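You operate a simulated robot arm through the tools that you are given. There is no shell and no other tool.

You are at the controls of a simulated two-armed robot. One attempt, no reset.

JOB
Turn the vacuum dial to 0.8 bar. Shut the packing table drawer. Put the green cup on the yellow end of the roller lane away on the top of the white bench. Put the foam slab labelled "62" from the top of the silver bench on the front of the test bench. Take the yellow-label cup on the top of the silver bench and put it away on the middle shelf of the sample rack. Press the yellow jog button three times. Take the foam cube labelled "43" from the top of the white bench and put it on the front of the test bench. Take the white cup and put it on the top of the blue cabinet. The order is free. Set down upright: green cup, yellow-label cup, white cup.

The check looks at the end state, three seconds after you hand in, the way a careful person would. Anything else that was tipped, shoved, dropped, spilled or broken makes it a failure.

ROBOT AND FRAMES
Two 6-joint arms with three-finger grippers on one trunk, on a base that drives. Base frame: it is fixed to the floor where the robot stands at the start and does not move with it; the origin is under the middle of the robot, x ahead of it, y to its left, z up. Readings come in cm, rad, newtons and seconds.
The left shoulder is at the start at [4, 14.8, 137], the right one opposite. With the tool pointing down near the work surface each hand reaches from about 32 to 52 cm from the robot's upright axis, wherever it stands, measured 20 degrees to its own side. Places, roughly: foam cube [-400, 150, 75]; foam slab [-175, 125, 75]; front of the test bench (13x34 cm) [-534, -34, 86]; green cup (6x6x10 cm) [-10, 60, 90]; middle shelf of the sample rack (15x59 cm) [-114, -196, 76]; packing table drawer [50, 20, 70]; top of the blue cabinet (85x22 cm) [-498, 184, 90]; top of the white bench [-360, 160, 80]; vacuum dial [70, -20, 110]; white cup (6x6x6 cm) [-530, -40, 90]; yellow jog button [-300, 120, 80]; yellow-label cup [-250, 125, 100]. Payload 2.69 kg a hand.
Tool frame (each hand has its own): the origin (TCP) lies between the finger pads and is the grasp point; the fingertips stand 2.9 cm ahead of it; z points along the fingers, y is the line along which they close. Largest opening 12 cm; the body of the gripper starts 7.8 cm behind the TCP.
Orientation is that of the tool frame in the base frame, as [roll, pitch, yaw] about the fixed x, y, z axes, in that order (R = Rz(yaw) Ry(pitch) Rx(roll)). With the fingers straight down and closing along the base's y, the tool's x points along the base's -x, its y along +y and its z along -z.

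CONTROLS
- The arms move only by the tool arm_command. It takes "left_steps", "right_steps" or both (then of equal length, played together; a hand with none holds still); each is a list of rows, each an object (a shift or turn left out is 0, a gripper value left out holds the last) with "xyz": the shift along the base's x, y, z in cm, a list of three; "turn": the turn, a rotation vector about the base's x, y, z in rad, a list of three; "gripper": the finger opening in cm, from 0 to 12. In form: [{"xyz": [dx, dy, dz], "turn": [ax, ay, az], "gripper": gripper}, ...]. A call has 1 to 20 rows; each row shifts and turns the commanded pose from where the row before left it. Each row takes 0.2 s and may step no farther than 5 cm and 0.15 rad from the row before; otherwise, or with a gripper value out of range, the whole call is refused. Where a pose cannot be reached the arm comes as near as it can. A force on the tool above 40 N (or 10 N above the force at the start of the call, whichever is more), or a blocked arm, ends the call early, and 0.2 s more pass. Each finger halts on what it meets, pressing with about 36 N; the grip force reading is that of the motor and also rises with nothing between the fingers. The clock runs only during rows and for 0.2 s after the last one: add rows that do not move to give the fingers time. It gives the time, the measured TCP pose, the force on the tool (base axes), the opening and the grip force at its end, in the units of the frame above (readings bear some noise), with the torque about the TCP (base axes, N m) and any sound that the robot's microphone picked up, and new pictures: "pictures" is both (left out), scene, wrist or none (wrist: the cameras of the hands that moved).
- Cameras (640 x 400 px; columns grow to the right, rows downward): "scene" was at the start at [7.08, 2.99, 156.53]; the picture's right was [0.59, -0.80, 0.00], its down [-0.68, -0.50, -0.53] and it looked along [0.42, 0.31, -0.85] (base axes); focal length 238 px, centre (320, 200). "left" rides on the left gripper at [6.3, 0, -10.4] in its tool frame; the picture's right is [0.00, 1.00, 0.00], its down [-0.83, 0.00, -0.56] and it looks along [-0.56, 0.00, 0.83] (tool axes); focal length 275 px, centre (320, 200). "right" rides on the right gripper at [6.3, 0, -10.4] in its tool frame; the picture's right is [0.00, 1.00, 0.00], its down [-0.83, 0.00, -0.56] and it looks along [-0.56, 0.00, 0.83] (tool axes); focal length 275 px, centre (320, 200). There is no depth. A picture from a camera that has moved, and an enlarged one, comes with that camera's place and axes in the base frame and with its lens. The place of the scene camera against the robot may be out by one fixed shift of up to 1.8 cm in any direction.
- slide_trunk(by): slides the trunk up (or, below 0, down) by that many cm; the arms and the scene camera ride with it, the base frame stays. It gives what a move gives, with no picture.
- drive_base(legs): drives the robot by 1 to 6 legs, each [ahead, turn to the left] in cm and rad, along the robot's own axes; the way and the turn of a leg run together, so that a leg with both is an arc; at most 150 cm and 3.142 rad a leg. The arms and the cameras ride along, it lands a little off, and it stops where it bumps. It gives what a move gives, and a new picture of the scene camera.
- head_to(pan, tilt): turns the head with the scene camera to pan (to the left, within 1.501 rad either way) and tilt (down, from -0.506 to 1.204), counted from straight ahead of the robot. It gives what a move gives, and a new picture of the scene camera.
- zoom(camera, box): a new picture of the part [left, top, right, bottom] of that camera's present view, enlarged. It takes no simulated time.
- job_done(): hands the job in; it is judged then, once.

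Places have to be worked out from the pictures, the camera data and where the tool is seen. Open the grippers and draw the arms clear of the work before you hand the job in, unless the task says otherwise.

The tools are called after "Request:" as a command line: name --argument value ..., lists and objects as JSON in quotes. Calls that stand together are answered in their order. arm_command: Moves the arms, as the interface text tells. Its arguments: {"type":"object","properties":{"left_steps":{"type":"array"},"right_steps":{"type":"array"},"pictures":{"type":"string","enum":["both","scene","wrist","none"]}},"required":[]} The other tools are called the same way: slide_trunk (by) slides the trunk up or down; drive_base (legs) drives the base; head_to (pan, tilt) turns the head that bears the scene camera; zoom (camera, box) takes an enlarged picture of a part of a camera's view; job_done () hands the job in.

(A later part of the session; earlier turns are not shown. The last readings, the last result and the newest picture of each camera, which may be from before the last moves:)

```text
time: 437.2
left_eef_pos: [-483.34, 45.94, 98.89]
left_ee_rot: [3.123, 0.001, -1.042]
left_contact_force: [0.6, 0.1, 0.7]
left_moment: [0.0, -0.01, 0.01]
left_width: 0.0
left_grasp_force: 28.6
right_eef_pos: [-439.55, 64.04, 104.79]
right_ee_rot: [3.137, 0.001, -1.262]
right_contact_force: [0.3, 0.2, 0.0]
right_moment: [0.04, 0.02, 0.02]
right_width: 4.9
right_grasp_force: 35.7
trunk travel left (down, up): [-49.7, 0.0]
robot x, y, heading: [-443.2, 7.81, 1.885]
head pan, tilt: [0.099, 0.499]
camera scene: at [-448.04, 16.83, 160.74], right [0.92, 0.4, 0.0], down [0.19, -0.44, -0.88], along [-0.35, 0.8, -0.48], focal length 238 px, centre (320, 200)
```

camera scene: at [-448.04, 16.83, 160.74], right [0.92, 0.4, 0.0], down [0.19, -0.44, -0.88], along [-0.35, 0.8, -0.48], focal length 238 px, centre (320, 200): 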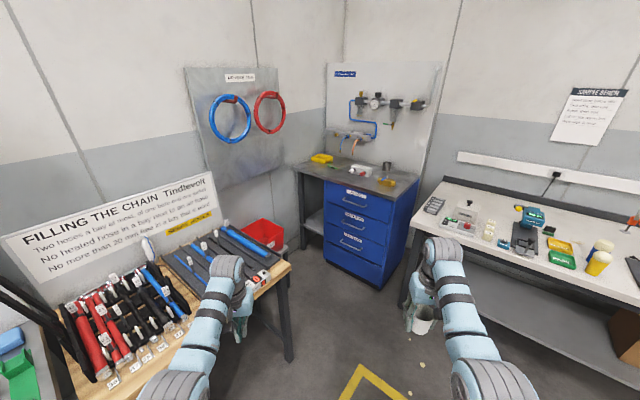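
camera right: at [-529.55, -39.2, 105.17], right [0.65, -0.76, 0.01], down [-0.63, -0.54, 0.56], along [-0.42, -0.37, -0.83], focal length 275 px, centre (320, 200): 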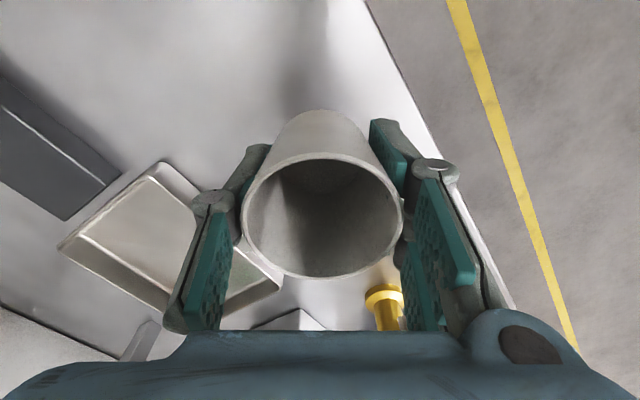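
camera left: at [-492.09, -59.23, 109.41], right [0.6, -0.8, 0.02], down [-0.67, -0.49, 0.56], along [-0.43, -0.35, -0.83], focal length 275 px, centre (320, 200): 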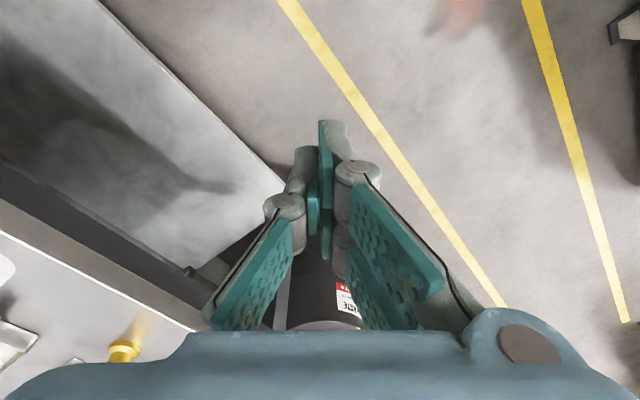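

I'll enlarge the cabinet top to choose a free spot.

Request:
zoom --camera "scene" --box '[285, 135, 445, 225]'

Request:
drive_base --legs '[[100, 0]]'

Request:
head_to --pan 0.0 --tilt 0.75

```text
4.00 times, centred on (365, 180) of scene
camera zoom: at [-448.04, 16.83, 160.74], right [0.92, 0.4, 0.0], down [0.19, -0.44, -0.88], along [-0.35, 0.8, -0.48], focal length 952 px, centre (140, 280)
```

zoom: 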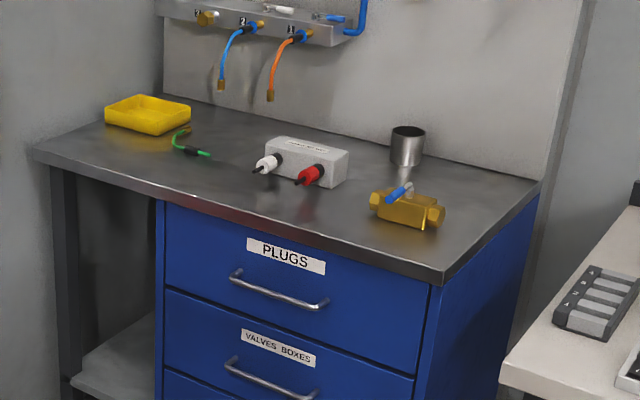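

```text
time: 441.9
left_eef_pos: [-513.35, 129.39, 98.91]
left_ee_rot: [3.123, 0.002, -1.001]
left_contact_force: [-0.8, -0.5, -1.6]
left_moment: [0.04, 0.0, 0.0]
left_width: 0.0
left_grasp_force: 28.3
right_eef_pos: [-470.44, 149.27, 104.95]
right_ee_rot: [3.138, -0.001, -1.221]
right_contact_force: [-0.4, -1.1, -0.1]
right_moment: [0.08, -0.04, -0.02]
right_width: 4.91
right_grasp_force: 36.2
trunk travel left (down, up): [-49.7, 0.0]
robot x, y, heading: [-470.73, 93.46, 2.041]
head pan, tilt: [0.099, 0.499]
stopped in leg 1: the robot was blocked; the commanded pose is now the measured one
camera scene: at [-477.61, 101.15, 160.76], right [0.84, 0.54, 0.01], down [0.26, -0.4, -0.88], along [-0.47, 0.74, -0.48], focal length 238 px, centre (320, 200)
```

scene: 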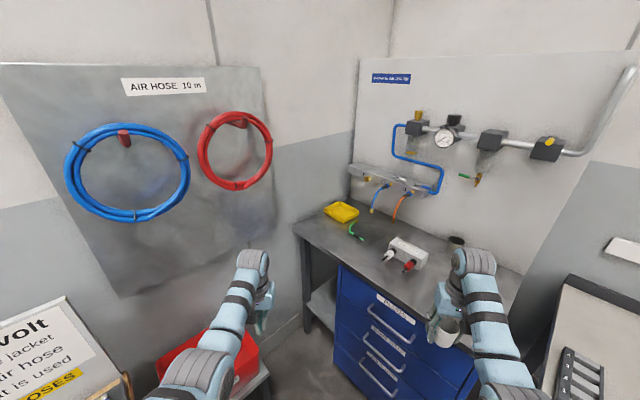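

```text
time: 442.6
left_eef_pos: [-513.07, 129.67, 98.89]
left_ee_rot: [3.118, 0.001, -1.005]
left_contact_force: [-0.2, -0.2, -0.1]
left_moment: [0.03, -0.01, 0.02]
left_width: 0.0
left_grasp_force: 28.6
right_eef_pos: [-470.13, 149.63, 104.76]
right_ee_rot: [3.132, -0.004, -1.221]
right_contact_force: [0.0, 0.1, -0.5]
right_moment: [0.01, -0.02, -0.03]
right_width: 4.88
right_grasp_force: 36.1
trunk travel left (down, up): [-49.7, 0.0]
robot x, y, heading: [-470.82, 93.31, 2.039]
head pan, tilt: [0.0, 0.75]
camera scene: at [-475.99, 101.46, 158.56], right [0.89, 0.45, 0.0], down [0.31, -0.61, -0.73], along [-0.33, 0.65, -0.68], focal length 238 px, centre (320, 200)
```

scene: 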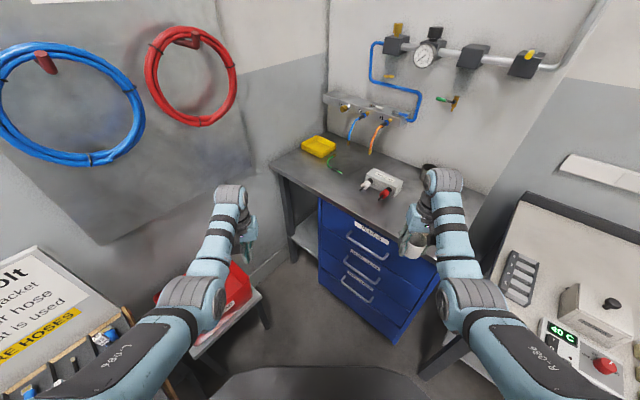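

The base touched the wooden bench's corner leg; its radius must be about 24 cm. I turn right to 100° and move forward clear of it, then face the cabinet.

Request:
drive_base --legs '[[0, -0.3], [24, 0], [0, 0.44]]'

Request:
head_to --pan -0.1 --tilt 0.8

```text
time: 443.9
left_eef_pos: [-504.44, 135.7, 98.85]
left_ee_rot: [3.123, 0.003, -1.207]
left_contact_force: [-0.5, 0.2, 0.0]
left_moment: [0.01, -0.05, 0.0]
left_width: 0.01
left_grasp_force: 28.1
right_eef_pos: [-458.48, 147.36, 103.96]
right_ee_rot: [3.129, 0.002, -1.425]
right_contact_force: [-0.6, 0.1, -0.9]
right_moment: [0.01, -0.03, 0.01]
right_width: 4.88
right_grasp_force: 35.4
trunk travel left (down, up): [-49.7, 0.0]
robot x, y, heading: [-469.54, 91.39, 1.914]
head pan, tilt: [0.0, 0.75]
stopped in leg 1: the robot was blocked; the commanded pose is now the measured one
camera scene: at [-474.31, 100.17, 158.53], right [0.94, 0.34, 0.0], down [0.24, -0.64, -0.73], along [-0.25, 0.69, -0.68], focal length 238 px, centre (320, 200)
```

scene: 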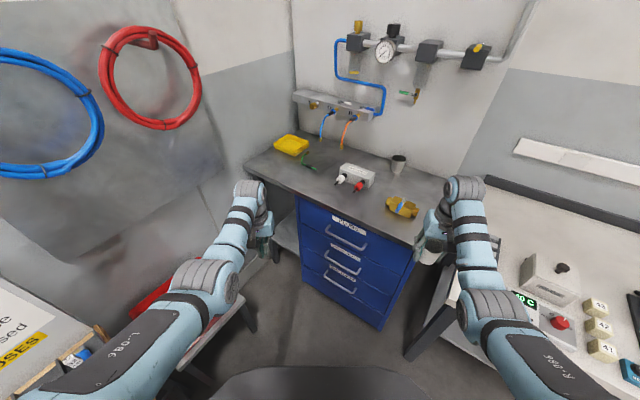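

```text
time: 444.6
left_eef_pos: [-504.22, 135.56, 98.95]
left_ee_rot: [3.118, 0.007, -1.208]
left_contact_force: [0.3, 0.1, 0.1]
left_moment: [0.02, 0.0, 0.01]
left_width: 0.01
left_grasp_force: 28.7
right_eef_pos: [-458.34, 147.34, 103.9]
right_ee_rot: [3.127, 0.004, -1.426]
right_contact_force: [-0.2, -0.5, -0.9]
right_moment: [-0.01, -0.02, -0.02]
right_width: 4.91
right_grasp_force: 35.7
trunk travel left (down, up): [-49.7, 0.0]
robot x, y, heading: [-469.54, 91.67, 1.919]
head pan, tilt: [-0.099, 0.799]
camera scene: at [-473.01, 100.2, 158.14], right [0.97, 0.25, 0.0], down [0.18, -0.69, -0.7], along [-0.17, 0.68, -0.72], focal length 238 px, centre (320, 200)
```

scene: 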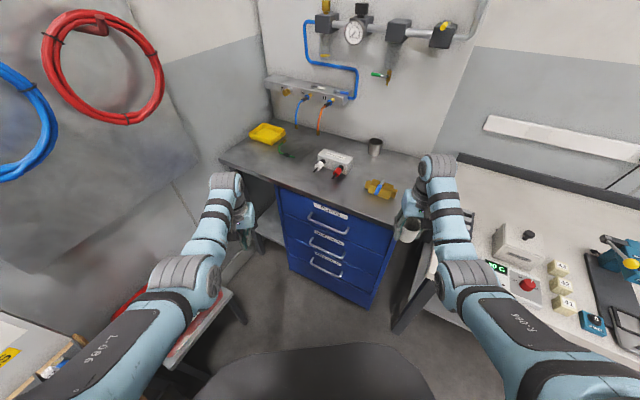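

Something on the base is still caught at the bench corner. I back off 20 cm to free it, raise the cup 3 cm, and approach again on a line further from the wooden bench.

Request:
drive_base --legs '[[-20, 0]]'

Request:
arm_command --right_steps '[{"xyz": [0, 0, 1.5]}, {"xyz": [0, 0, 1.5]}, {}]' --pictures "both"

```text
time: 446.1
left_eef_pos: [-497.33, 117.26, 98.78]
left_ee_rot: [3.117, 0.003, -1.208]
left_contact_force: [-0.6, 1.0, 0.3]
left_moment: [-0.02, -0.03, -0.01]
left_width: 0.01
left_grasp_force: 28.9
right_eef_pos: [-451.33, 128.73, 103.7]
right_ee_rot: [3.128, -0.002, -1.425]
right_contact_force: [0.3, 0.9, -0.3]
right_moment: [-0.06, 0.0, -0.04]
right_width: 4.91
right_grasp_force: 35.9
trunk travel left (down, up): [-49.7, 0.0]
robot x, y, heading: [-462.64, 72.64, 1.92]
head pan, tilt: [-0.099, 0.799]
camera scene: at [-466.1, 81.95, 158.1], right [0.97, 0.25, 0.0], down [0.18, -0.7, -0.69], along [-0.17, 0.67, -0.72], focal length 238 px, centre (320, 200)
```

scene: 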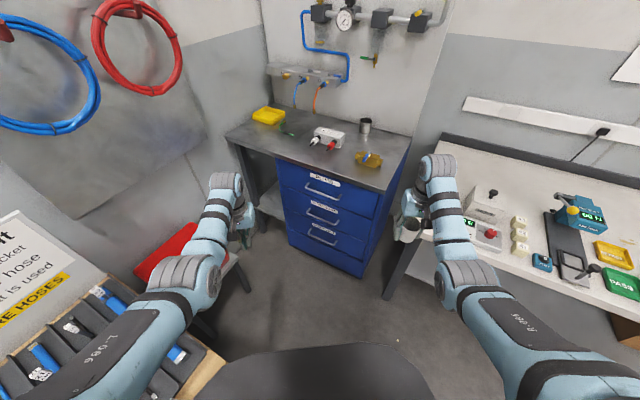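

```text
time: 446.9
left_eef_pos: [-497.19, 116.94, 98.98]
left_ee_rot: [3.117, 0.006, -1.21]
left_contact_force: [0.1, -0.3, 0.1]
left_moment: [0.0, 0.04, -0.01]
left_width: 0.02
left_grasp_force: 28.3
right_eef_pos: [-451.44, 130.09, 105.85]
right_ee_rot: [3.126, 0.003, -1.427]
right_contact_force: [0.1, 0.1, -0.5]
right_moment: [0.01, 0.0, 0.01]
right_width: 4.86
right_grasp_force: 36.1
right hand out of reach, approached as far as the arm can: row 1, 2
trunk travel left (down, up): [-49.7, 0.0]
robot x, y, heading: [-462.76, 72.4, 1.919]
head pan, tilt: [-0.099, 0.799]
camera scene: at [-465.92, 81.42, 158.15], right [0.97, 0.25, 0.0], down [0.18, -0.69, -0.7], along [-0.17, 0.68, -0.72], focal length 238 px, centre (320, 200)
camera right: at [-450.45, 123.79, 116.26], right [-0.99, -0.15, 0.02], down [-0.12, 0.82, 0.56], along [-0.1, 0.55, -0.83], focal length 275 px, centre (320, 200)
```

scene: 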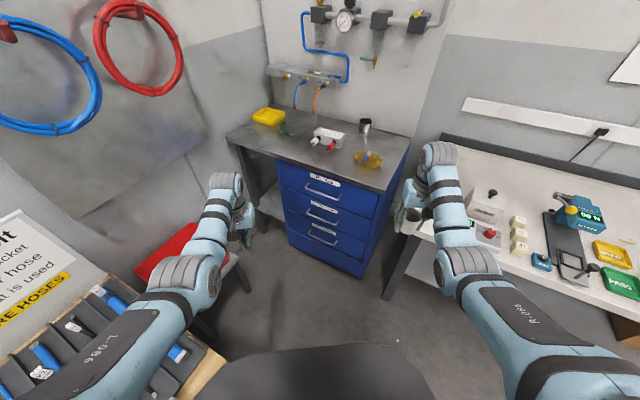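
right: 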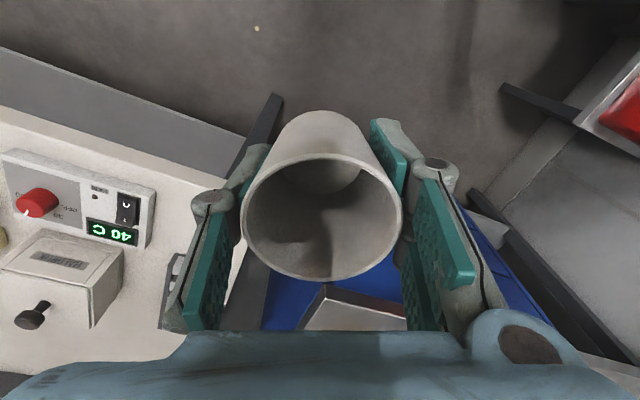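

Request:
drive_base --legs '[[0, -0.28], [44.5, 0]]'

Request:
drive_base --legs '[[0, 0.6]]'

Request:
arm_command --right_steps '[{}]' --pictures "both"

```text
time: 450.6
left_eef_pos: [-486.69, 168.69, 99.16]
left_ee_rot: [3.117, 0.007, -1.491]
left_contact_force: [0.0, 0.3, 0.2]
left_moment: [0.05, 0.02, 0.03]
left_width: 0.03
left_grasp_force: 28.5
right_eef_pos: [-438.98, 168.63, 105.9]
right_ee_rot: [3.125, 0.004, -1.707]
right_contact_force: [-0.2, -1.2, -0.4]
right_moment: [0.07, -0.01, 0.03]
right_width: 4.89
right_grasp_force: 36.3
trunk travel left (down, up): [-49.7, 0.0]
robot x, y, heading: [-465.74, 117.18, 1.642]
head pan, tilt: [-0.099, 0.799]
camera scene: at [-466.07, 125.64, 158.17], right [1.0, -0.03, 0.0], down [-0.02, -0.72, -0.7], along [0.02, 0.7, -0.72], focal length 238 px, centre (320, 200)
```

scene: 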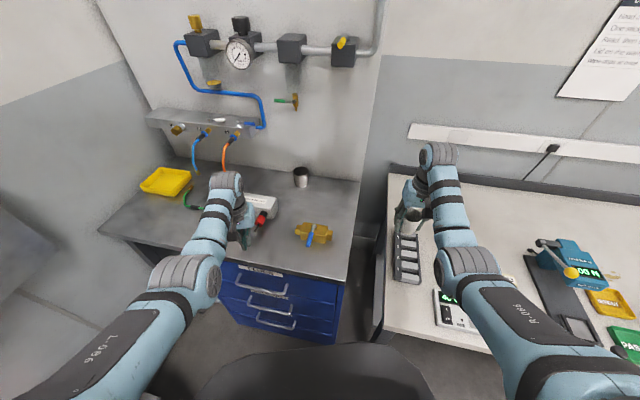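

```text
time: 452.6
left_eef_pos: [-512.18, 148.23, 99.0]
left_ee_rot: [3.116, 0.006, -0.89]
left_contact_force: [0.0, 0.8, 0.4]
left_moment: [0.02, -0.04, 0.01]
left_width: 0.01
left_grasp_force: 28.5
right_eef_pos: [-472.99, 174.97, 105.86]
right_ee_rot: [3.126, 0.002, -1.108]
right_contact_force: [-1.4, -0.2, -1.0]
right_moment: [0.0, 0.02, 0.02]
right_width: 4.9
right_grasp_force: 36.0
trunk travel left (down, up): [-49.7, 0.0]
robot x, y, heading: [-465.92, 117.13, 2.239]
head pan, tilt: [-0.099, 0.799]
camera scene: at [-471.74, 124.32, 158.15], right [0.84, 0.54, 0.0], down [0.38, -0.6, -0.7], along [-0.37, 0.59, -0.72], focal length 238 px, centre (320, 200)
```

scene: 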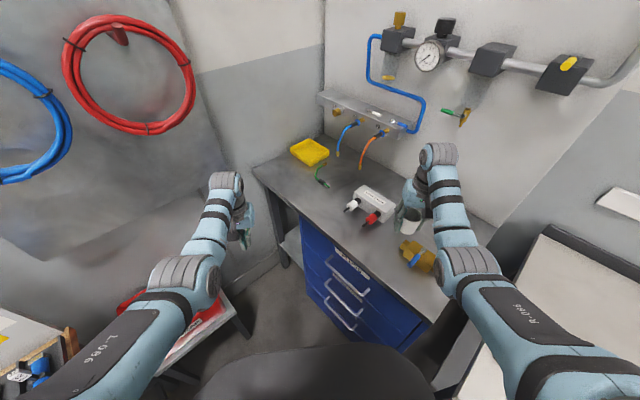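

```text
time: 453.0
left_eef_pos: [-512.23, 148.1, 98.96]
left_ee_rot: [3.116, 0.006, -0.89]
left_contact_force: [0.3, 0.2, 0.4]
left_moment: [-0.03, 0.03, -0.02]
left_width: 0.01
left_grasp_force: 28.5
right_eef_pos: [-473.0, 174.73, 105.8]
right_ee_rot: [3.125, 0.003, -1.108]
right_contact_force: [-0.2, -0.3, -0.5]
right_moment: [0.01, 0.0, 0.01]
right_width: 4.89
right_grasp_force: 36.2
trunk travel left (down, up): [-49.7, 0.0]
robot x, y, heading: [-465.95, 116.8, 2.233]
head pan, tilt: [-0.099, 0.799]
camera scene: at [-471.84, 124.27, 158.15], right [0.84, 0.54, 0.0], down [0.39, -0.6, -0.7], along [-0.37, 0.59, -0.72], focal length 238 px, centre (320, 200)
camera right: at [-470.01, 169.27, 116.26], right [-0.89, -0.45, 0.02], down [-0.37, 0.74, 0.56], along [-0.26, 0.49, -0.83], focal length 275 px, centre (320, 200)
```

scene: 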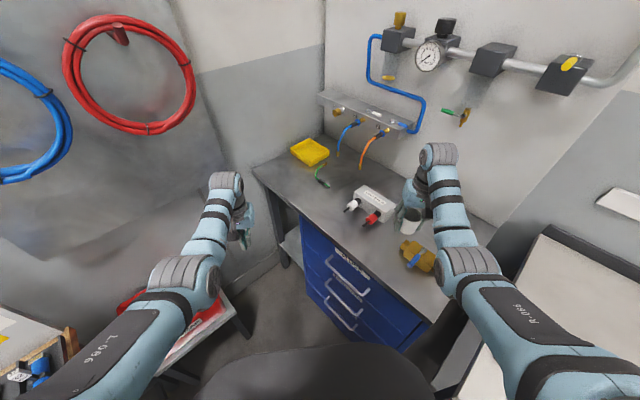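
right: 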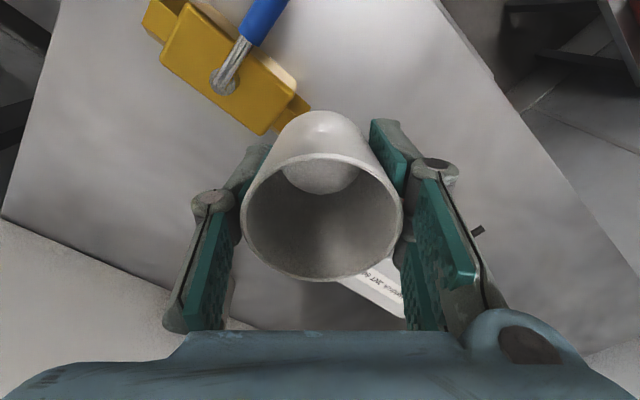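

The hand is over the valve; I turn a further 0.25 rad left to the free front spot.

Request:
drive_base --legs '[[0, 0.27]]'

Request:
arm_command --right_steps '[{}]' --pictures "both"

```text
time: 454.3
left_eef_pos: [-518.78, 134.65, 99.0]
left_ee_rot: [3.117, 0.005, -0.62]
left_contact_force: [0.3, -0.1, -0.2]
left_moment: [-0.01, -0.03, 0.0]
left_width: 0.0
left_grasp_force: 28.6
right_eef_pos: [-488.05, 171.0, 105.77]
right_ee_rot: [3.126, 0.004, -0.839]
right_contact_force: [-0.1, 0.0, -0.4]
right_moment: [-0.04, 0.01, -0.01]
right_width: 4.9
right_grasp_force: 35.8
trunk travel left (down, up): [-49.7, 0.0]
robot x, y, heading: [-465.92, 117.11, 2.508]
head pan, tilt: [-0.099, 0.799]
camera scene: at [-473.79, 122.6, 158.15], right [0.67, 0.74, 0.0], down [0.53, -0.48, -0.7], along [-0.52, 0.47, -0.72], focal length 238 px, centre (320, 200)
```

scene: 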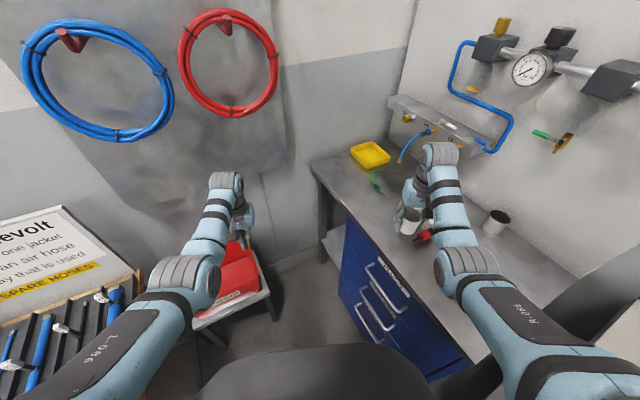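

```text
time: 454.7
left_eef_pos: [-518.83, 134.64, 98.93]
left_ee_rot: [3.12, 0.005, -0.619]
left_contact_force: [0.1, -0.2, 0.7]
left_moment: [-0.01, 0.0, 0.03]
left_width: 0.02
left_grasp_force: 29.0
right_eef_pos: [-488.04, 170.91, 105.8]
right_ee_rot: [3.127, 0.003, -0.837]
right_contact_force: [1.0, 0.1, -0.8]
right_moment: [-0.04, -0.04, -0.01]
right_width: 4.89
right_grasp_force: 36.0
trunk travel left (down, up): [-49.7, 0.0]
robot x, y, heading: [-465.87, 117.35, 2.512]
head pan, tilt: [-0.099, 0.799]
camera scene: at [-473.86, 122.46, 158.15], right [0.67, 0.74, 0.0], down [0.53, -0.48, -0.7], along [-0.52, 0.47, -0.72], focal length 238 px, centre (320, 200)
camera right: at [-483.79, 166.25, 116.27], right [-0.74, -0.67, 0.02], down [-0.55, 0.62, 0.56], along [-0.38, 0.4, -0.83], focal length 275 px, centre (320, 200)
```

scene: 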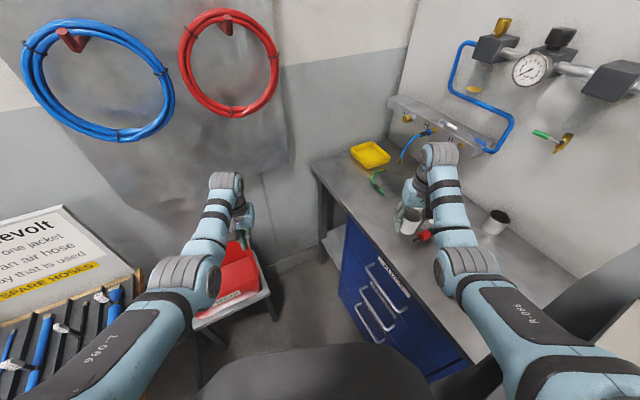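
right: 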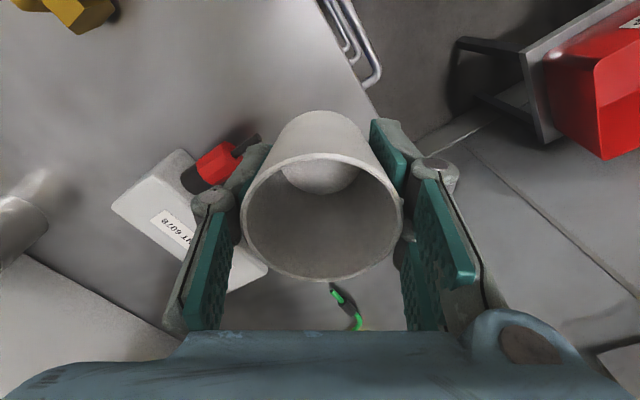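

The spot is a little close to the front edge and the red plug. Driving 8 cm along my heading puts the cup at about (-494.5, 175.6), clear of both.

Request:
drive_base --legs '[[8, 0]]'

Request:
arm_command --right_steps '[{}]' --pictures "both"

```text
time: 456.3
left_eef_pos: [-524.97, 139.07, 98.72]
left_ee_rot: [3.116, -0.002, -0.619]
left_contact_force: [-1.3, 0.4, -0.4]
left_moment: [-0.05, -0.08, 0.03]
left_width: 0.0
left_grasp_force: 28.3
right_eef_pos: [-494.5, 175.56, 105.83]
right_ee_rot: [3.125, 0.022, -0.838]
right_contact_force: [-1.4, -0.2, 0.3]
right_moment: [-0.06, -0.12, 0.02]
right_width: 4.89
right_grasp_force: 36.1
trunk travel left (down, up): [-49.7, 0.0]
robot x, y, heading: [-472.39, 121.82, 2.508]
head pan, tilt: [-0.099, 0.799]
stopped in leg 1: the robot was blocked; the commanded pose is now the measured one
camera scene: at [-481.43, 128.03, 158.04], right [0.67, 0.74, 0.0], down [0.54, -0.48, -0.69], along [-0.51, 0.46, -0.72], focal length 238 px, centre (320, 200)
```

scene: 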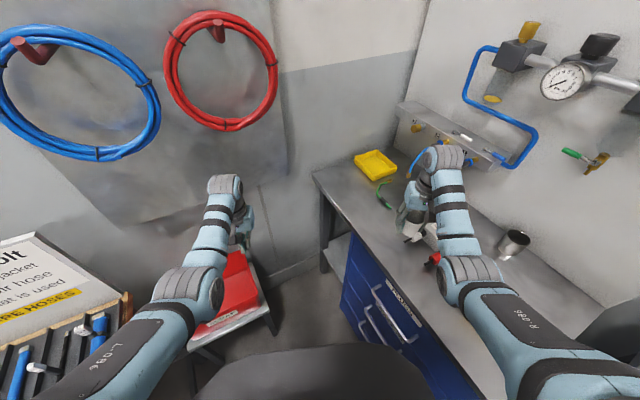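

```text
time: 456.7
left_eef_pos: [-523.9, 138.39, 99.46]
left_ee_rot: [3.118, 0.013, -0.618]
left_contact_force: [0.0, 0.4, 0.6]
left_moment: [0.02, 0.06, 0.02]
left_width: 0.03
left_grasp_force: 28.0
right_eef_pos: [-493.22, 174.79, 106.58]
right_ee_rot: [3.124, 0.033, -0.839]
right_contact_force: [1.1, -0.2, -0.2]
right_moment: [0.02, 0.03, 0.01]
right_width: 4.9
right_grasp_force: 36.1
trunk travel left (down, up): [-49.7, 0.0]
robot x, y, heading: [-471.99, 121.75, 2.509]
head pan, tilt: [-0.099, 0.799]
camera scene: at [-479.67, 126.76, 158.19], right [0.67, 0.74, 0.0], down [0.53, -0.48, -0.7], along [-0.52, 0.47, -0.71], focal length 238 px, centre (320, 200)
camera right: at [-488.68, 169.94, 116.77], right [-0.74, -0.67, 0.02], down [-0.54, 0.61, 0.59], along [-0.41, 0.42, -0.81], focal length 275 px, centre (320, 200)
```

scene: 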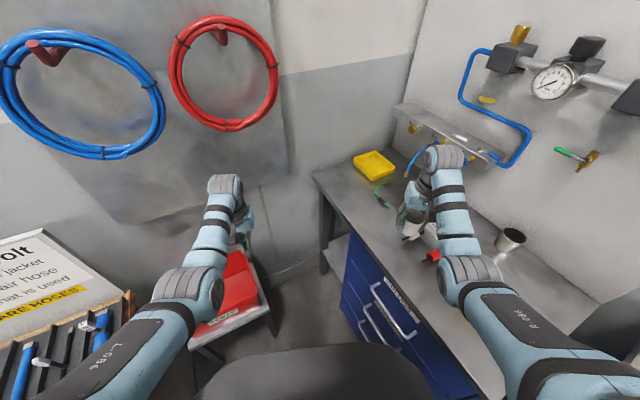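
right: 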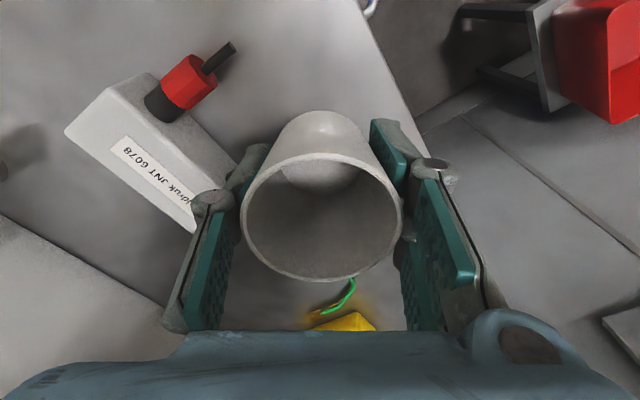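

The cup now sits over a clear spot about 7 cm in from the edge. I straighten the slight tilt and lower the trunk.

Request:
arm_command --right_steps '[{"turn": [-0.0128, -0.0351, 0]}, {}]' --pictures "none"

Request:
slide_trunk --by -10.5

Request:
arm_command --right_steps '[{}]' --pictures "both"

```text
time: 457.3
left_eef_pos: [-524.18, 138.48, 99.17]
left_ee_rot: [3.119, 0.009, -0.62]
left_contact_force: [-0.1, -0.2, 0.3]
left_moment: [0.02, -0.01, 0.0]
left_width: 0.0
left_grasp_force: 28.4
right_eef_pos: [-494.01, 175.73, 105.8]
right_ee_rot: [3.141, -0.004, -0.838]
right_contact_force: [0.7, 0.4, -0.9]
right_moment: [0.0, 0.0, 0.0]
right_width: 4.89
right_grasp_force: 36.2
right hand out of reach, approached as far as the arm can: row 1
trunk travel left (down, up): [-49.7, 0.0]
robot x, y, heading: [-471.97, 121.62, 2.509]
head pan, tilt: [-0.099, 0.799]
```

```text
time: 458.6
left_eef_pos: [-524.2, 138.71, 88.65]
left_ee_rot: [3.117, 0.007, -0.62]
left_contact_force: [-0.5, 0.0, -0.3]
left_moment: [0.0, 0.01, -0.01]
left_width: 0.0
left_grasp_force: 28.6
right_eef_pos: [-494.14, 175.69, 95.2]
right_ee_rot: [3.14, -0.005, -0.839]
right_contact_force: [0.4, 0.1, -0.5]
right_moment: [0.01, -0.02, 0.0]
right_width: 4.88
right_grasp_force: 35.5
trunk travel left (down, up): [-39.2, 10.5]
robot x, y, heading: [-472.22, 121.9, 2.506]
head pan, tilt: [-0.099, 0.799]
```

```text
time: 459.0
left_eef_pos: [-524.36, 138.57, 88.84]
left_ee_rot: [3.118, 0.008, -0.62]
left_contact_force: [0.0, -0.2, -0.2]
left_moment: [-0.01, 0.01, -0.01]
left_width: 0.0
left_grasp_force: 28.2
right_eef_pos: [-494.19, 175.66, 95.2]
right_ee_rot: [3.141, -0.004, -0.838]
right_contact_force: [-0.5, 0.0, -0.7]
right_moment: [-0.01, 0.0, -0.02]
right_width: 4.88
right_grasp_force: 36.0
trunk travel left (down, up): [-39.2, 10.5]
robot x, y, heading: [-472.11, 121.44, 2.505]
head pan, tilt: [-0.099, 0.799]
camera scene: at [-480.27, 127.2, 147.68], right [0.67, 0.74, 0.0], down [0.53, -0.48, -0.7], along [-0.52, 0.47, -0.72], focal length 238 px, centre (320, 200)
camera right: at [-490.07, 171.09, 105.64], right [-0.74, -0.67, 0.0], down [-0.56, 0.62, 0.55], along [-0.37, 0.41, -0.83], focal length 275 px, centre (320, 200)
```

scene: 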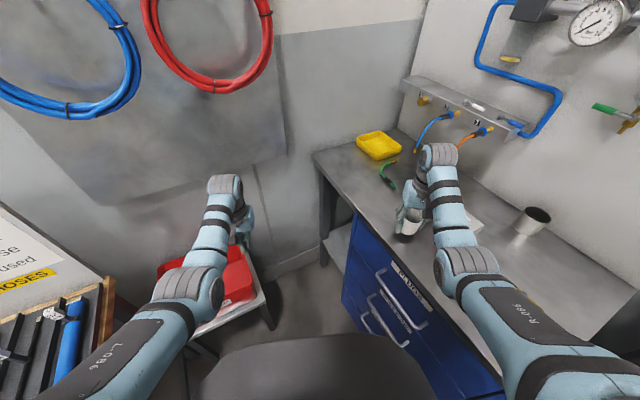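
right: 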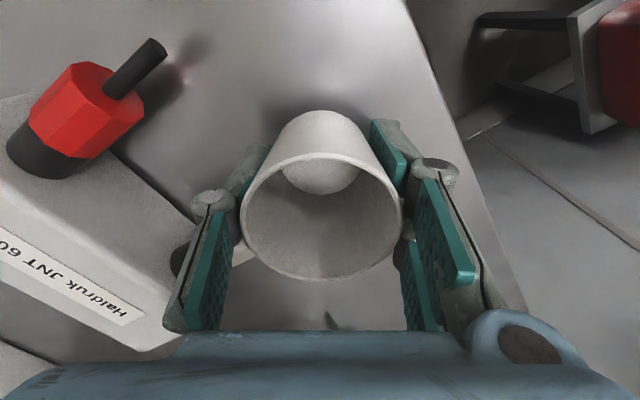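

Request:
slide_trunk --by -1.0

Request:
slide_trunk --by -0.5

Request:
slide_trunk --by -0.5

Request:
slide_trunk --by -0.5

```text
time: 459.6
left_eef_pos: [-524.29, 138.72, 87.69]
left_ee_rot: [3.115, 0.007, -0.621]
left_contact_force: [0.5, 0.4, -0.8]
left_moment: [-0.02, 0.0, 0.03]
left_width: 0.0
left_grasp_force: 28.8
right_eef_pos: [-494.14, 175.72, 94.15]
right_ee_rot: [3.14, -0.005, -0.836]
right_contact_force: [0.1, -0.1, -1.2]
right_moment: [-0.01, 0.02, -0.01]
right_width: 4.88
right_grasp_force: 35.9
trunk travel left (down, up): [-38.2, 11.5]
robot x, y, heading: [-472.15, 121.61, 2.509]
head pan, tilt: [-0.099, 0.799]
```

```text
time: 460.1
left_eef_pos: [-524.26, 138.69, 87.22]
left_ee_rot: [3.117, 0.008, -0.621]
left_contact_force: [1.3, -0.6, -0.2]
left_moment: [0.0, 0.03, 0.04]
left_width: 0.01
left_grasp_force: 29.2
right_eef_pos: [-494.26, 175.82, 93.73]
right_ee_rot: [3.14, -0.005, -0.838]
right_contact_force: [0.3, 0.2, 0.2]
right_moment: [0.01, 0.03, -0.02]
right_width: 4.89
right_grasp_force: 36.0
trunk travel left (down, up): [-37.7, 12.0]
robot x, y, heading: [-472.07, 122.07, 2.506]
head pan, tilt: [-0.099, 0.799]
```

```text
time: 460.7
left_eef_pos: [-524.3, 138.72, 86.69]
left_ee_rot: [3.116, 0.007, -0.62]
left_contact_force: [0.1, 0.1, -0.9]
left_moment: [-0.03, -0.01, 0.0]
left_width: 0.0
left_grasp_force: 28.4
right_eef_pos: [-494.25, 175.81, 93.02]
right_ee_rot: [3.14, -0.005, -0.838]
right_contact_force: [-1.5, -0.2, -0.2]
right_moment: [0.02, -0.01, 0.03]
right_width: 4.89
right_grasp_force: 36.1
trunk travel left (down, up): [-37.2, 12.5]
robot x, y, heading: [-471.97, 121.83, 2.503]
head pan, tilt: [-0.099, 0.799]
```

```text
time: 461.2
left_eef_pos: [-524.29, 138.52, 86.18]
left_ee_rot: [3.117, 0.01, -0.62]
left_contact_force: [-0.2, 0.0, -0.5]
left_moment: [-0.01, 0.01, 0.01]
left_width: 0.01
left_grasp_force: 28.6
right_eef_pos: [-494.17, 175.66, 92.79]
right_ee_rot: [-3.141, -0.001, -0.837]
right_contact_force: [0.1, 0.3, 11.5]
right_moment: [-0.28, 0.17, 0.01]
right_width: 4.9
right_grasp_force: 35.6
trunk travel left (down, up): [-36.7, 13.0]
robot x, y, heading: [-472.03, 122.0, 2.51]
head pan, tilt: [-0.099, 0.799]
```

Touchdown at 11 N. I open the fingers gently to 7 cm and check.

Request:
arm_command --right_steps '[{"gripper": 5.4}, {"gripper": 6.2}, {"gripper": 7.0}, {}, {}]' --pictures "wrist"

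Request:
slide_trunk --by 13

Request:
arm_command --right_steps '[{}]' --pictures "both"

```text
time: 462.4
left_eef_pos: [-524.24, 138.59, 86.38]
left_ee_rot: [3.116, 0.006, -0.62]
left_contact_force: [0.0, 0.0, 0.3]
left_moment: [0.0, -0.01, -0.04]
left_width: 0.02
left_grasp_force: 28.4
right_eef_pos: [-494.0, 175.66, 92.71]
right_ee_rot: [3.139, -0.004, -0.837]
right_contact_force: [0.4, 0.7, 0.0]
right_moment: [0.0, 0.01, 0.01]
right_width: 7.02
right_grasp_force: 0.1
trunk travel left (down, up): [-36.7, 13.0]
robot x, y, heading: [-472.08, 121.52, 2.506]
head pan, tilt: [-0.099, 0.799]
camera right: at [-490.06, 171.08, 103.12], right [-0.74, -0.67, 0.0], down [-0.56, 0.62, 0.55], along [-0.37, 0.41, -0.83], focal length 275 px, centre (320, 200)
```

right: 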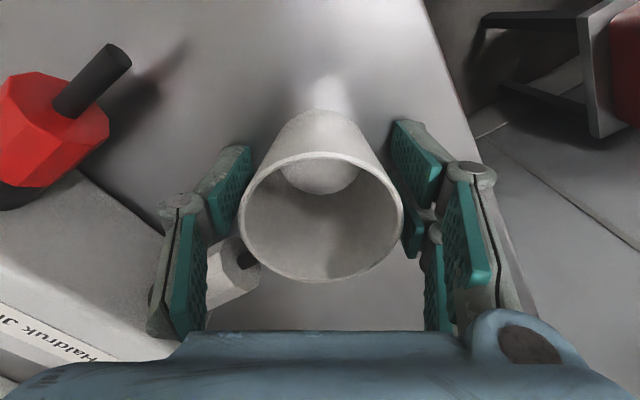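

```text
time: 464.0
left_eef_pos: [-524.21, 138.66, 99.17]
left_ee_rot: [3.117, 0.007, -0.62]
left_contact_force: [-0.6, 0.3, 0.0]
left_moment: [-0.03, -0.02, 0.01]
left_width: 0.0
left_grasp_force: 28.2
right_eef_pos: [-494.2, 175.79, 105.61]
right_ee_rot: [-3.141, -0.004, -0.839]
right_contact_force: [-0.8, 0.0, 0.6]
right_moment: [0.01, 0.0, 0.02]
right_width: 6.98
right_grasp_force: 0.0
trunk travel left (down, up): [-49.7, 0.0]
robot x, y, heading: [-472.02, 121.73, 2.504]
head pan, tilt: [-0.099, 0.799]
```

```text
time: 464.4
left_eef_pos: [-524.23, 138.6, 99.18]
left_ee_rot: [3.117, 0.007, -0.618]
left_contact_force: [0.1, 0.9, 0.0]
left_moment: [-0.02, 0.0, 0.01]
left_width: 0.0
left_grasp_force: 28.6
right_eef_pos: [-494.24, 175.75, 105.67]
right_ee_rot: [3.14, -0.003, -0.839]
right_contact_force: [-0.7, 0.3, -0.4]
right_moment: [-0.03, 0.01, 0.03]
right_width: 7.02
right_grasp_force: 0.1
trunk travel left (down, up): [-49.7, 0.0]
robot x, y, heading: [-472.02, 121.37, 2.505]
head pan, tilt: [-0.099, 0.799]
camera scene: at [-480.25, 127.18, 158.15], right [0.67, 0.74, 0.0], down [0.53, -0.48, -0.7], along [-0.52, 0.47, -0.72], focal length 238 px, centre (320, 200)
camera right: at [-490.05, 171.08, 116.12], right [-0.74, -0.67, 0.0], down [-0.56, 0.62, 0.55], along [-0.37, 0.41, -0.83], focal length 275 px, centre (320, 200)
```

scene: 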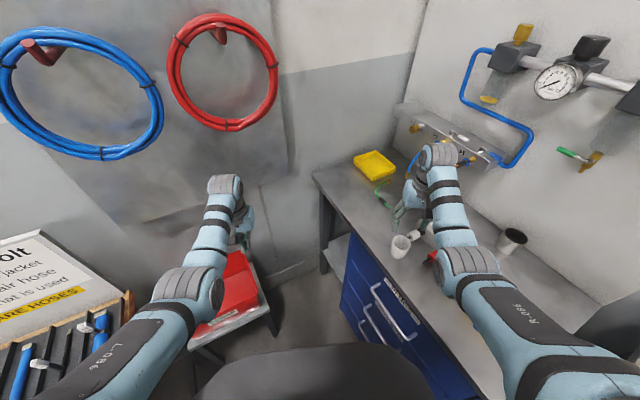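
right: 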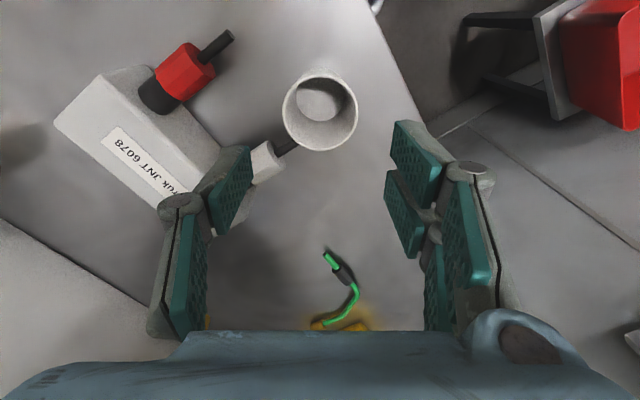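

The white cup stands upright on the blue cabinet. Next is cube 43 on the white bench: I reverse over to (-405, 101), then turn to heading 120° so the right hand comes over the cubes while the left stays off the bench.

Request:
drive_base --legs '[[0, 0.337], [-69, 0]]'

Request:
arm_command --right_steps '[{"turn": [0, 0, -0.13]}, {"turn": [0, 0, -0.13]}, {"turn": [0, 0, -0.13]}, {"turn": [0, 0, -0.13]}, {"turn": [0, 0, -0.13]}, {"turn": [0, 0, -0.13]}, {}]' --pictures "scene"

```text
time: 469.2
left_eef_pos: [-461.49, 100.46, 99.09]
left_ee_rot: [3.117, 0.005, -0.294]
left_contact_force: [-0.1, 0.2, -0.4]
left_moment: [0.01, -0.03, 0.01]
left_width: 0.0
left_grasp_force: 28.8
right_eef_pos: [-444.8, 145.16, 105.52]
right_ee_rot: [-3.141, -0.006, -0.513]
right_contact_force: [-0.9, 0.5, -0.3]
right_moment: [0.0, 0.01, 0.01]
right_width: 6.99
right_grasp_force: 0.1
trunk travel left (down, up): [-49.7, 0.0]
robot x, y, heading: [-405.93, 101.01, 2.834]
head pan, tilt: [-0.099, 0.799]
camera scene: at [-416.52, 103.77, 158.13], right [0.4, 0.92, 0.0], down [0.66, -0.29, -0.7], along [-0.64, 0.28, -0.72], focal length 238 px, centre (320, 200)
```

scene: 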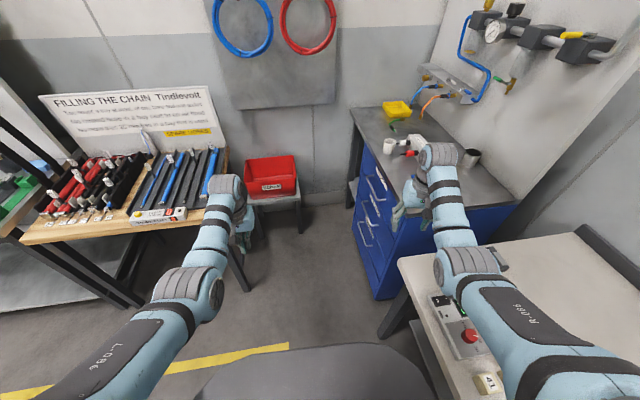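

```text
time: 470.9
left_eef_pos: [-461.37, 100.44, 99.18]
left_ee_rot: [3.118, 0.007, -0.294]
left_contact_force: [0.0, 0.7, -0.3]
left_moment: [-0.03, -0.03, -0.01]
left_width: 0.01
left_grasp_force: 28.7
right_eef_pos: [-444.65, 145.06, 105.5]
right_ee_rot: [-3.141, -0.002, -1.296]
right_contact_force: [0.1, -0.1, 0.0]
right_moment: [-0.03, 0.02, 0.0]
right_width: 7.02
right_grasp_force: 0.1
trunk travel left (down, up): [-49.7, 0.0]
robot x, y, heading: [-406.16, 100.77, 2.834]
head pan, tilt: [-0.099, 0.799]
camera scene: at [-416.29, 103.69, 158.15], right [0.4, 0.92, 0.0], down [0.66, -0.29, -0.7], along [-0.64, 0.28, -0.72], focal length 238 px, centre (320, 200)
```

scene: 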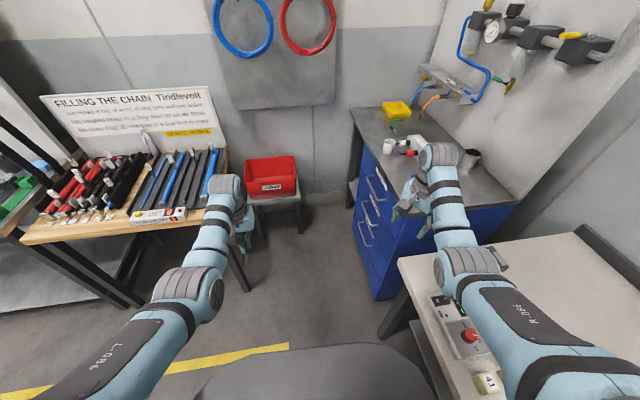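

Request:
drive_base --legs '[[0, -0.735]]'

Request:
arm_command --right_steps '[{}]' --pictures "both"

```text
time: 473.2
left_eef_pos: [-447.64, 137.19, 99.18]
left_ee_rot: [3.117, 0.007, -1.027]
left_contact_force: [-0.5, 0.0, 0.6]
left_moment: [0.03, 0.02, 0.03]
left_width: 0.01
left_grasp_force: 28.7
right_eef_pos: [-405.41, 159.29, 105.72]
right_ee_rot: [3.141, -0.002, -2.027]
right_contact_force: [-0.1, 0.3, 0.1]
right_moment: [0.01, 0.01, 0.01]
right_width: 7.0
right_grasp_force: 0.2
trunk travel left (down, up): [-49.7, 0.0]
robot x, y, heading: [-406.34, 100.5, 2.098]
head pan, tilt: [-0.099, 0.799]
camera scene: at [-411.42, 108.92, 158.15], right [0.91, 0.42, 0.0], down [0.3, -0.65, -0.7], along [-0.29, 0.63, -0.72], focal length 238 px, centre (320, 200)
```

scene: 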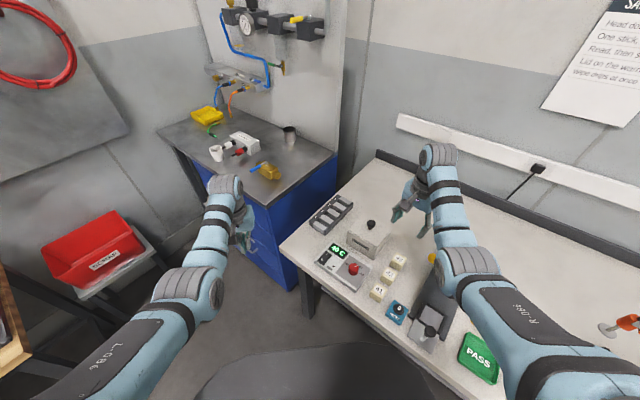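

```text
time: 473.6
left_eef_pos: [-447.59, 137.37, 99.17]
left_ee_rot: [3.116, 0.006, -1.028]
left_contact_force: [-0.4, 0.0, 0.5]
left_moment: [-0.01, 0.0, 0.02]
left_width: 0.0
left_grasp_force: 28.3
right_eef_pos: [-405.29, 159.42, 105.71]
right_ee_rot: [-3.142, -0.005, -2.028]
right_contact_force: [-0.3, 1.0, 0.9]
right_moment: [-0.01, -0.01, -0.02]
right_width: 6.99
right_grasp_force: 0.1
trunk travel left (down, up): [-49.7, 0.0]
robot x, y, heading: [-406.6, 101.24, 2.098]
head pan, tilt: [-0.099, 0.799]
camera scene: at [-411.31, 108.97, 158.15], right [0.91, 0.42, 0.0], down [0.3, -0.65, -0.7], along [-0.29, 0.63, -0.72], focal length 238 px, centre (320, 200)
camera right: at [-408.03, 153.66, 116.11], right [-0.9, 0.44, 0.0], down [0.36, 0.75, 0.55], along [0.24, 0.5, -0.83], focal length 275 px, centre (320, 200)
```

scene: 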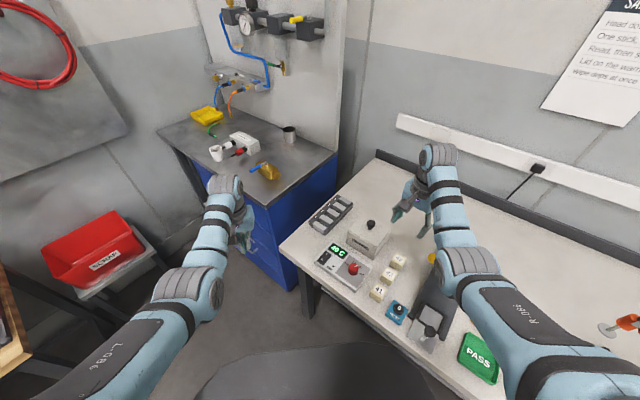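
right: 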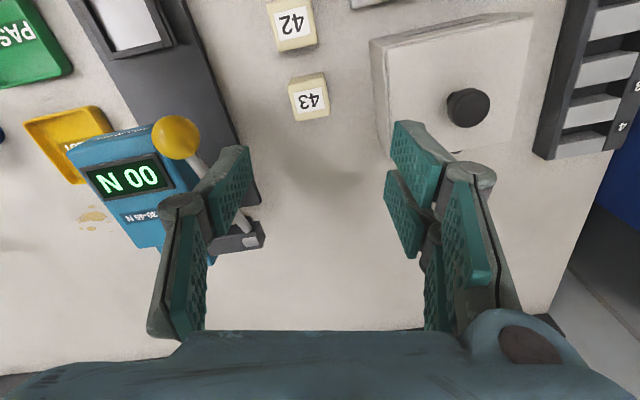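

Cube 43 is right there at about (-403.6, 160.7), with a yellow lever ball 9 cm away at z≈97 and the warm box on the other side. I align the closing direction with the cube, narrow the fingers to 5.8 cm, centre over it and lower.

Request:
arm_command --right_steps '[{"xyz": [0.85, 0.65, 0], "turn": [0, 0, 0.1], "gripper": 5.8}, {"xyz": [0.85, 0.65, 0], "turn": [0, 0, 0.095]}, {}, {}]' --pictures "none"

Request:
slide_trunk --by -12

Request:
arm_command --right_steps '[{}]' --pictures "both"

```text
time: 474.6
left_eef_pos: [-447.66, 137.13, 99.25]
left_ee_rot: [3.117, 0.007, -1.029]
left_contact_force: [0.5, 0.5, -0.1]
left_moment: [0.01, 0.0, -0.02]
left_width: 0.0
left_grasp_force: 28.5
right_eef_pos: [-403.7, 160.65, 105.69]
right_ee_rot: [-3.141, -0.003, -1.831]
right_contact_force: [-0.7, -0.2, 0.1]
right_moment: [0.01, -0.04, 0.01]
right_width: 5.78
right_grasp_force: 0.0
trunk travel left (down, up): [-49.7, 0.0]
robot x, y, heading: [-406.0, 100.99, 2.098]
head pan, tilt: [-0.099, 0.799]
```

```text
time: 476.1
left_eef_pos: [-447.57, 137.37, 87.19]
left_ee_rot: [3.118, 0.008, -1.028]
left_contact_force: [0.1, 0.2, -0.5]
left_moment: [0.02, 0.01, 0.01]
left_width: 0.01
left_grasp_force: 28.3
right_eef_pos: [-403.54, 160.67, 93.63]
right_ee_rot: [3.141, -0.002, -1.832]
right_contact_force: [0.7, 0.2, -0.5]
right_moment: [0.03, -0.01, -0.01]
right_width: 5.77
right_grasp_force: 0.1
trunk travel left (down, up): [-37.7, 12.0]
robot x, y, heading: [-406.48, 100.71, 2.095]
head pan, tilt: [-0.099, 0.799]
```

```text
time: 476.5
left_eef_pos: [-447.42, 137.27, 87.13]
left_ee_rot: [3.117, 0.007, -1.028]
left_contact_force: [-0.6, 0.2, 0.0]
left_moment: [0.01, 0.02, 0.0]
left_width: 0.0
left_grasp_force: 28.7
right_eef_pos: [-403.6, 160.59, 93.65]
right_ee_rot: [3.14, -0.006, -1.832]
right_contact_force: [-0.7, 0.1, -0.4]
right_moment: [0.01, -0.03, 0.01]
right_width: 5.81
right_grasp_force: 0.1
trunk travel left (down, up): [-37.7, 12.0]
robot x, y, heading: [-406.25, 100.96, 2.096]
head pan, tilt: [-0.099, 0.799]
camera scene: at [-411.34, 108.98, 146.16], right [0.91, 0.42, 0.0], down [0.3, -0.65, -0.7], along [-0.29, 0.63, -0.72], focal length 238 px, centre (320, 200)
camera right: at [-405.25, 154.52, 104.09], right [-0.97, 0.25, 0.0], down [0.21, 0.81, 0.55], along [0.14, 0.53, -0.83], focal length 275 px, centre (320, 200)
```

scene: 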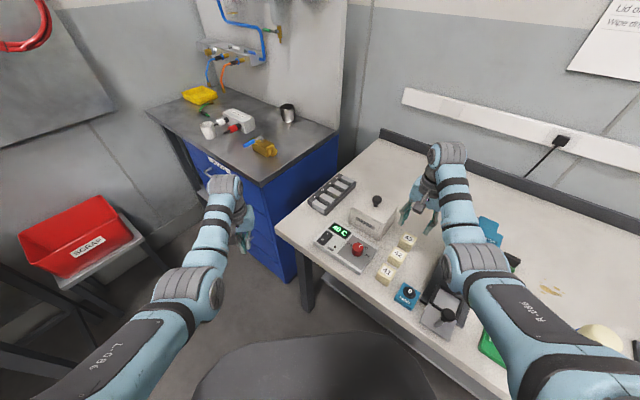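
right: 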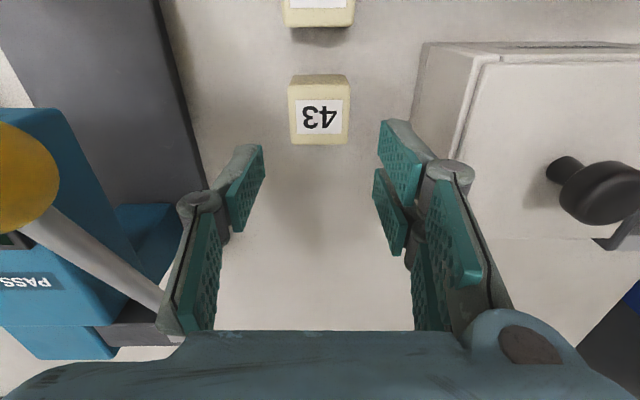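

The cube is exactly centred and square to the fingers. I lower another 10.6 cm.

Request:
slide_trunk --by -10.4

Request:
arm_command --right_steps '[{}]' --pictures "wrist"

```text
time: 477.6
left_eef_pos: [-447.46, 137.1, 77.92]
left_ee_rot: [3.119, 0.013, -1.031]
left_contact_force: [-0.7, 0.2, 0.5]
left_moment: [0.0, -0.04, 0.01]
left_width: 0.0
left_grasp_force: 28.5
right_eef_pos: [-403.49, 160.47, 84.8]
right_ee_rot: [3.137, 0.002, -1.836]
right_contact_force: [9.3, -3.4, 19.4]
right_moment: [-0.23, -0.59, -0.07]
right_width: 3.96
right_grasp_force: 16.2
trunk travel left (down, up): [-28.3, 21.4]
robot x, y, heading: [-406.53, 101.44, 2.096]
head pan, tilt: [-0.099, 0.799]
stopped: the force on the tool passed its limit at 48 N (the readings are from after the stop); the commanded pose is now the measured one
```

```text
time: 478.0
left_eef_pos: [-447.64, 137.1, 77.81]
left_ee_rot: [3.118, 0.007, -1.028]
left_contact_force: [-0.2, 0.4, 0.5]
left_moment: [0.04, 0.01, -0.01]
left_width: 0.01
left_grasp_force: 28.7
right_eef_pos: [-403.65, 160.52, 84.73]
right_ee_rot: [3.137, 0.001, -1.829]
right_contact_force: [0.7, 0.0, 8.4]
right_moment: [0.0, -0.05, 0.01]
right_width: 5.52
right_grasp_force: 0.0
trunk travel left (down, up): [-28.3, 21.4]
robot x, y, heading: [-406.33, 101.02, 2.099]
head pan, tilt: [-0.099, 0.799]
camera right: at [-405.34, 154.37, 95.13], right [-0.97, 0.25, 0.0], down [0.21, 0.8, 0.56], along [0.14, 0.54, -0.83], focal length 275 px, centre (320, 200)
```

right: 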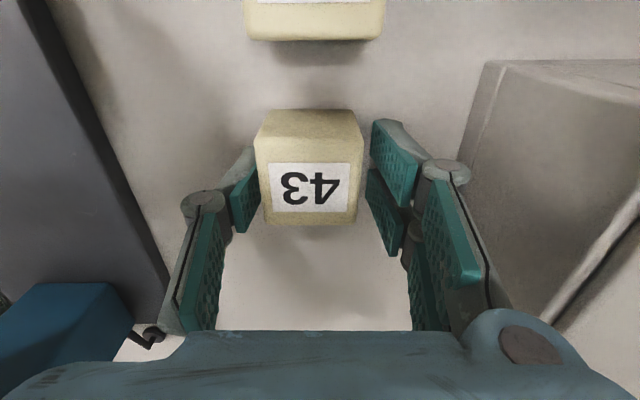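

The cube is about 4.9 cm wide, bigger than I judged, so a finger met its edge. I lift 2 cm, open to 7.4 cm, recentre by 0.45 cm and go down again.

Request:
arm_command --right_steps '[{"xyz": [0, 0, 1]}, {"xyz": [0, 0, 1.2]}, {"gripper": 7.4}, {"xyz": [0.45, -0.1, 0]}, {}, {}]' --pictures "wrist"

```text
time: 479.4
left_eef_pos: [-447.49, 137.37, 77.86]
left_ee_rot: [3.116, 0.007, -1.028]
left_contact_force: [0.6, 0.3, 0.2]
left_moment: [0.01, -0.02, 0.0]
left_width: 0.0
left_grasp_force: 28.7
right_eef_pos: [-403.32, 161.28, 86.37]
right_ee_rot: [3.137, -0.001, -1.831]
right_contact_force: [0.2, 0.3, 0.2]
right_moment: [0.01, -0.02, -0.01]
right_width: 7.43
right_grasp_force: 0.0
right hand out of reach, approached as far as the arm can: row 2
trunk travel left (down, up): [-28.3, 21.4]
robot x, y, heading: [-406.38, 100.87, 2.095]
head pan, tilt: [-0.099, 0.799]
camera right: at [-404.98, 155.17, 96.77], right [-0.97, 0.25, 0.0], down [0.21, 0.8, 0.55], along [0.14, 0.54, -0.83], focal length 275 px, centre (320, 200)
```

right: 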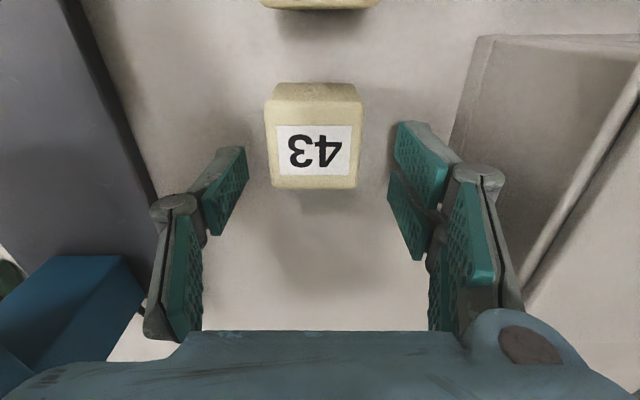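

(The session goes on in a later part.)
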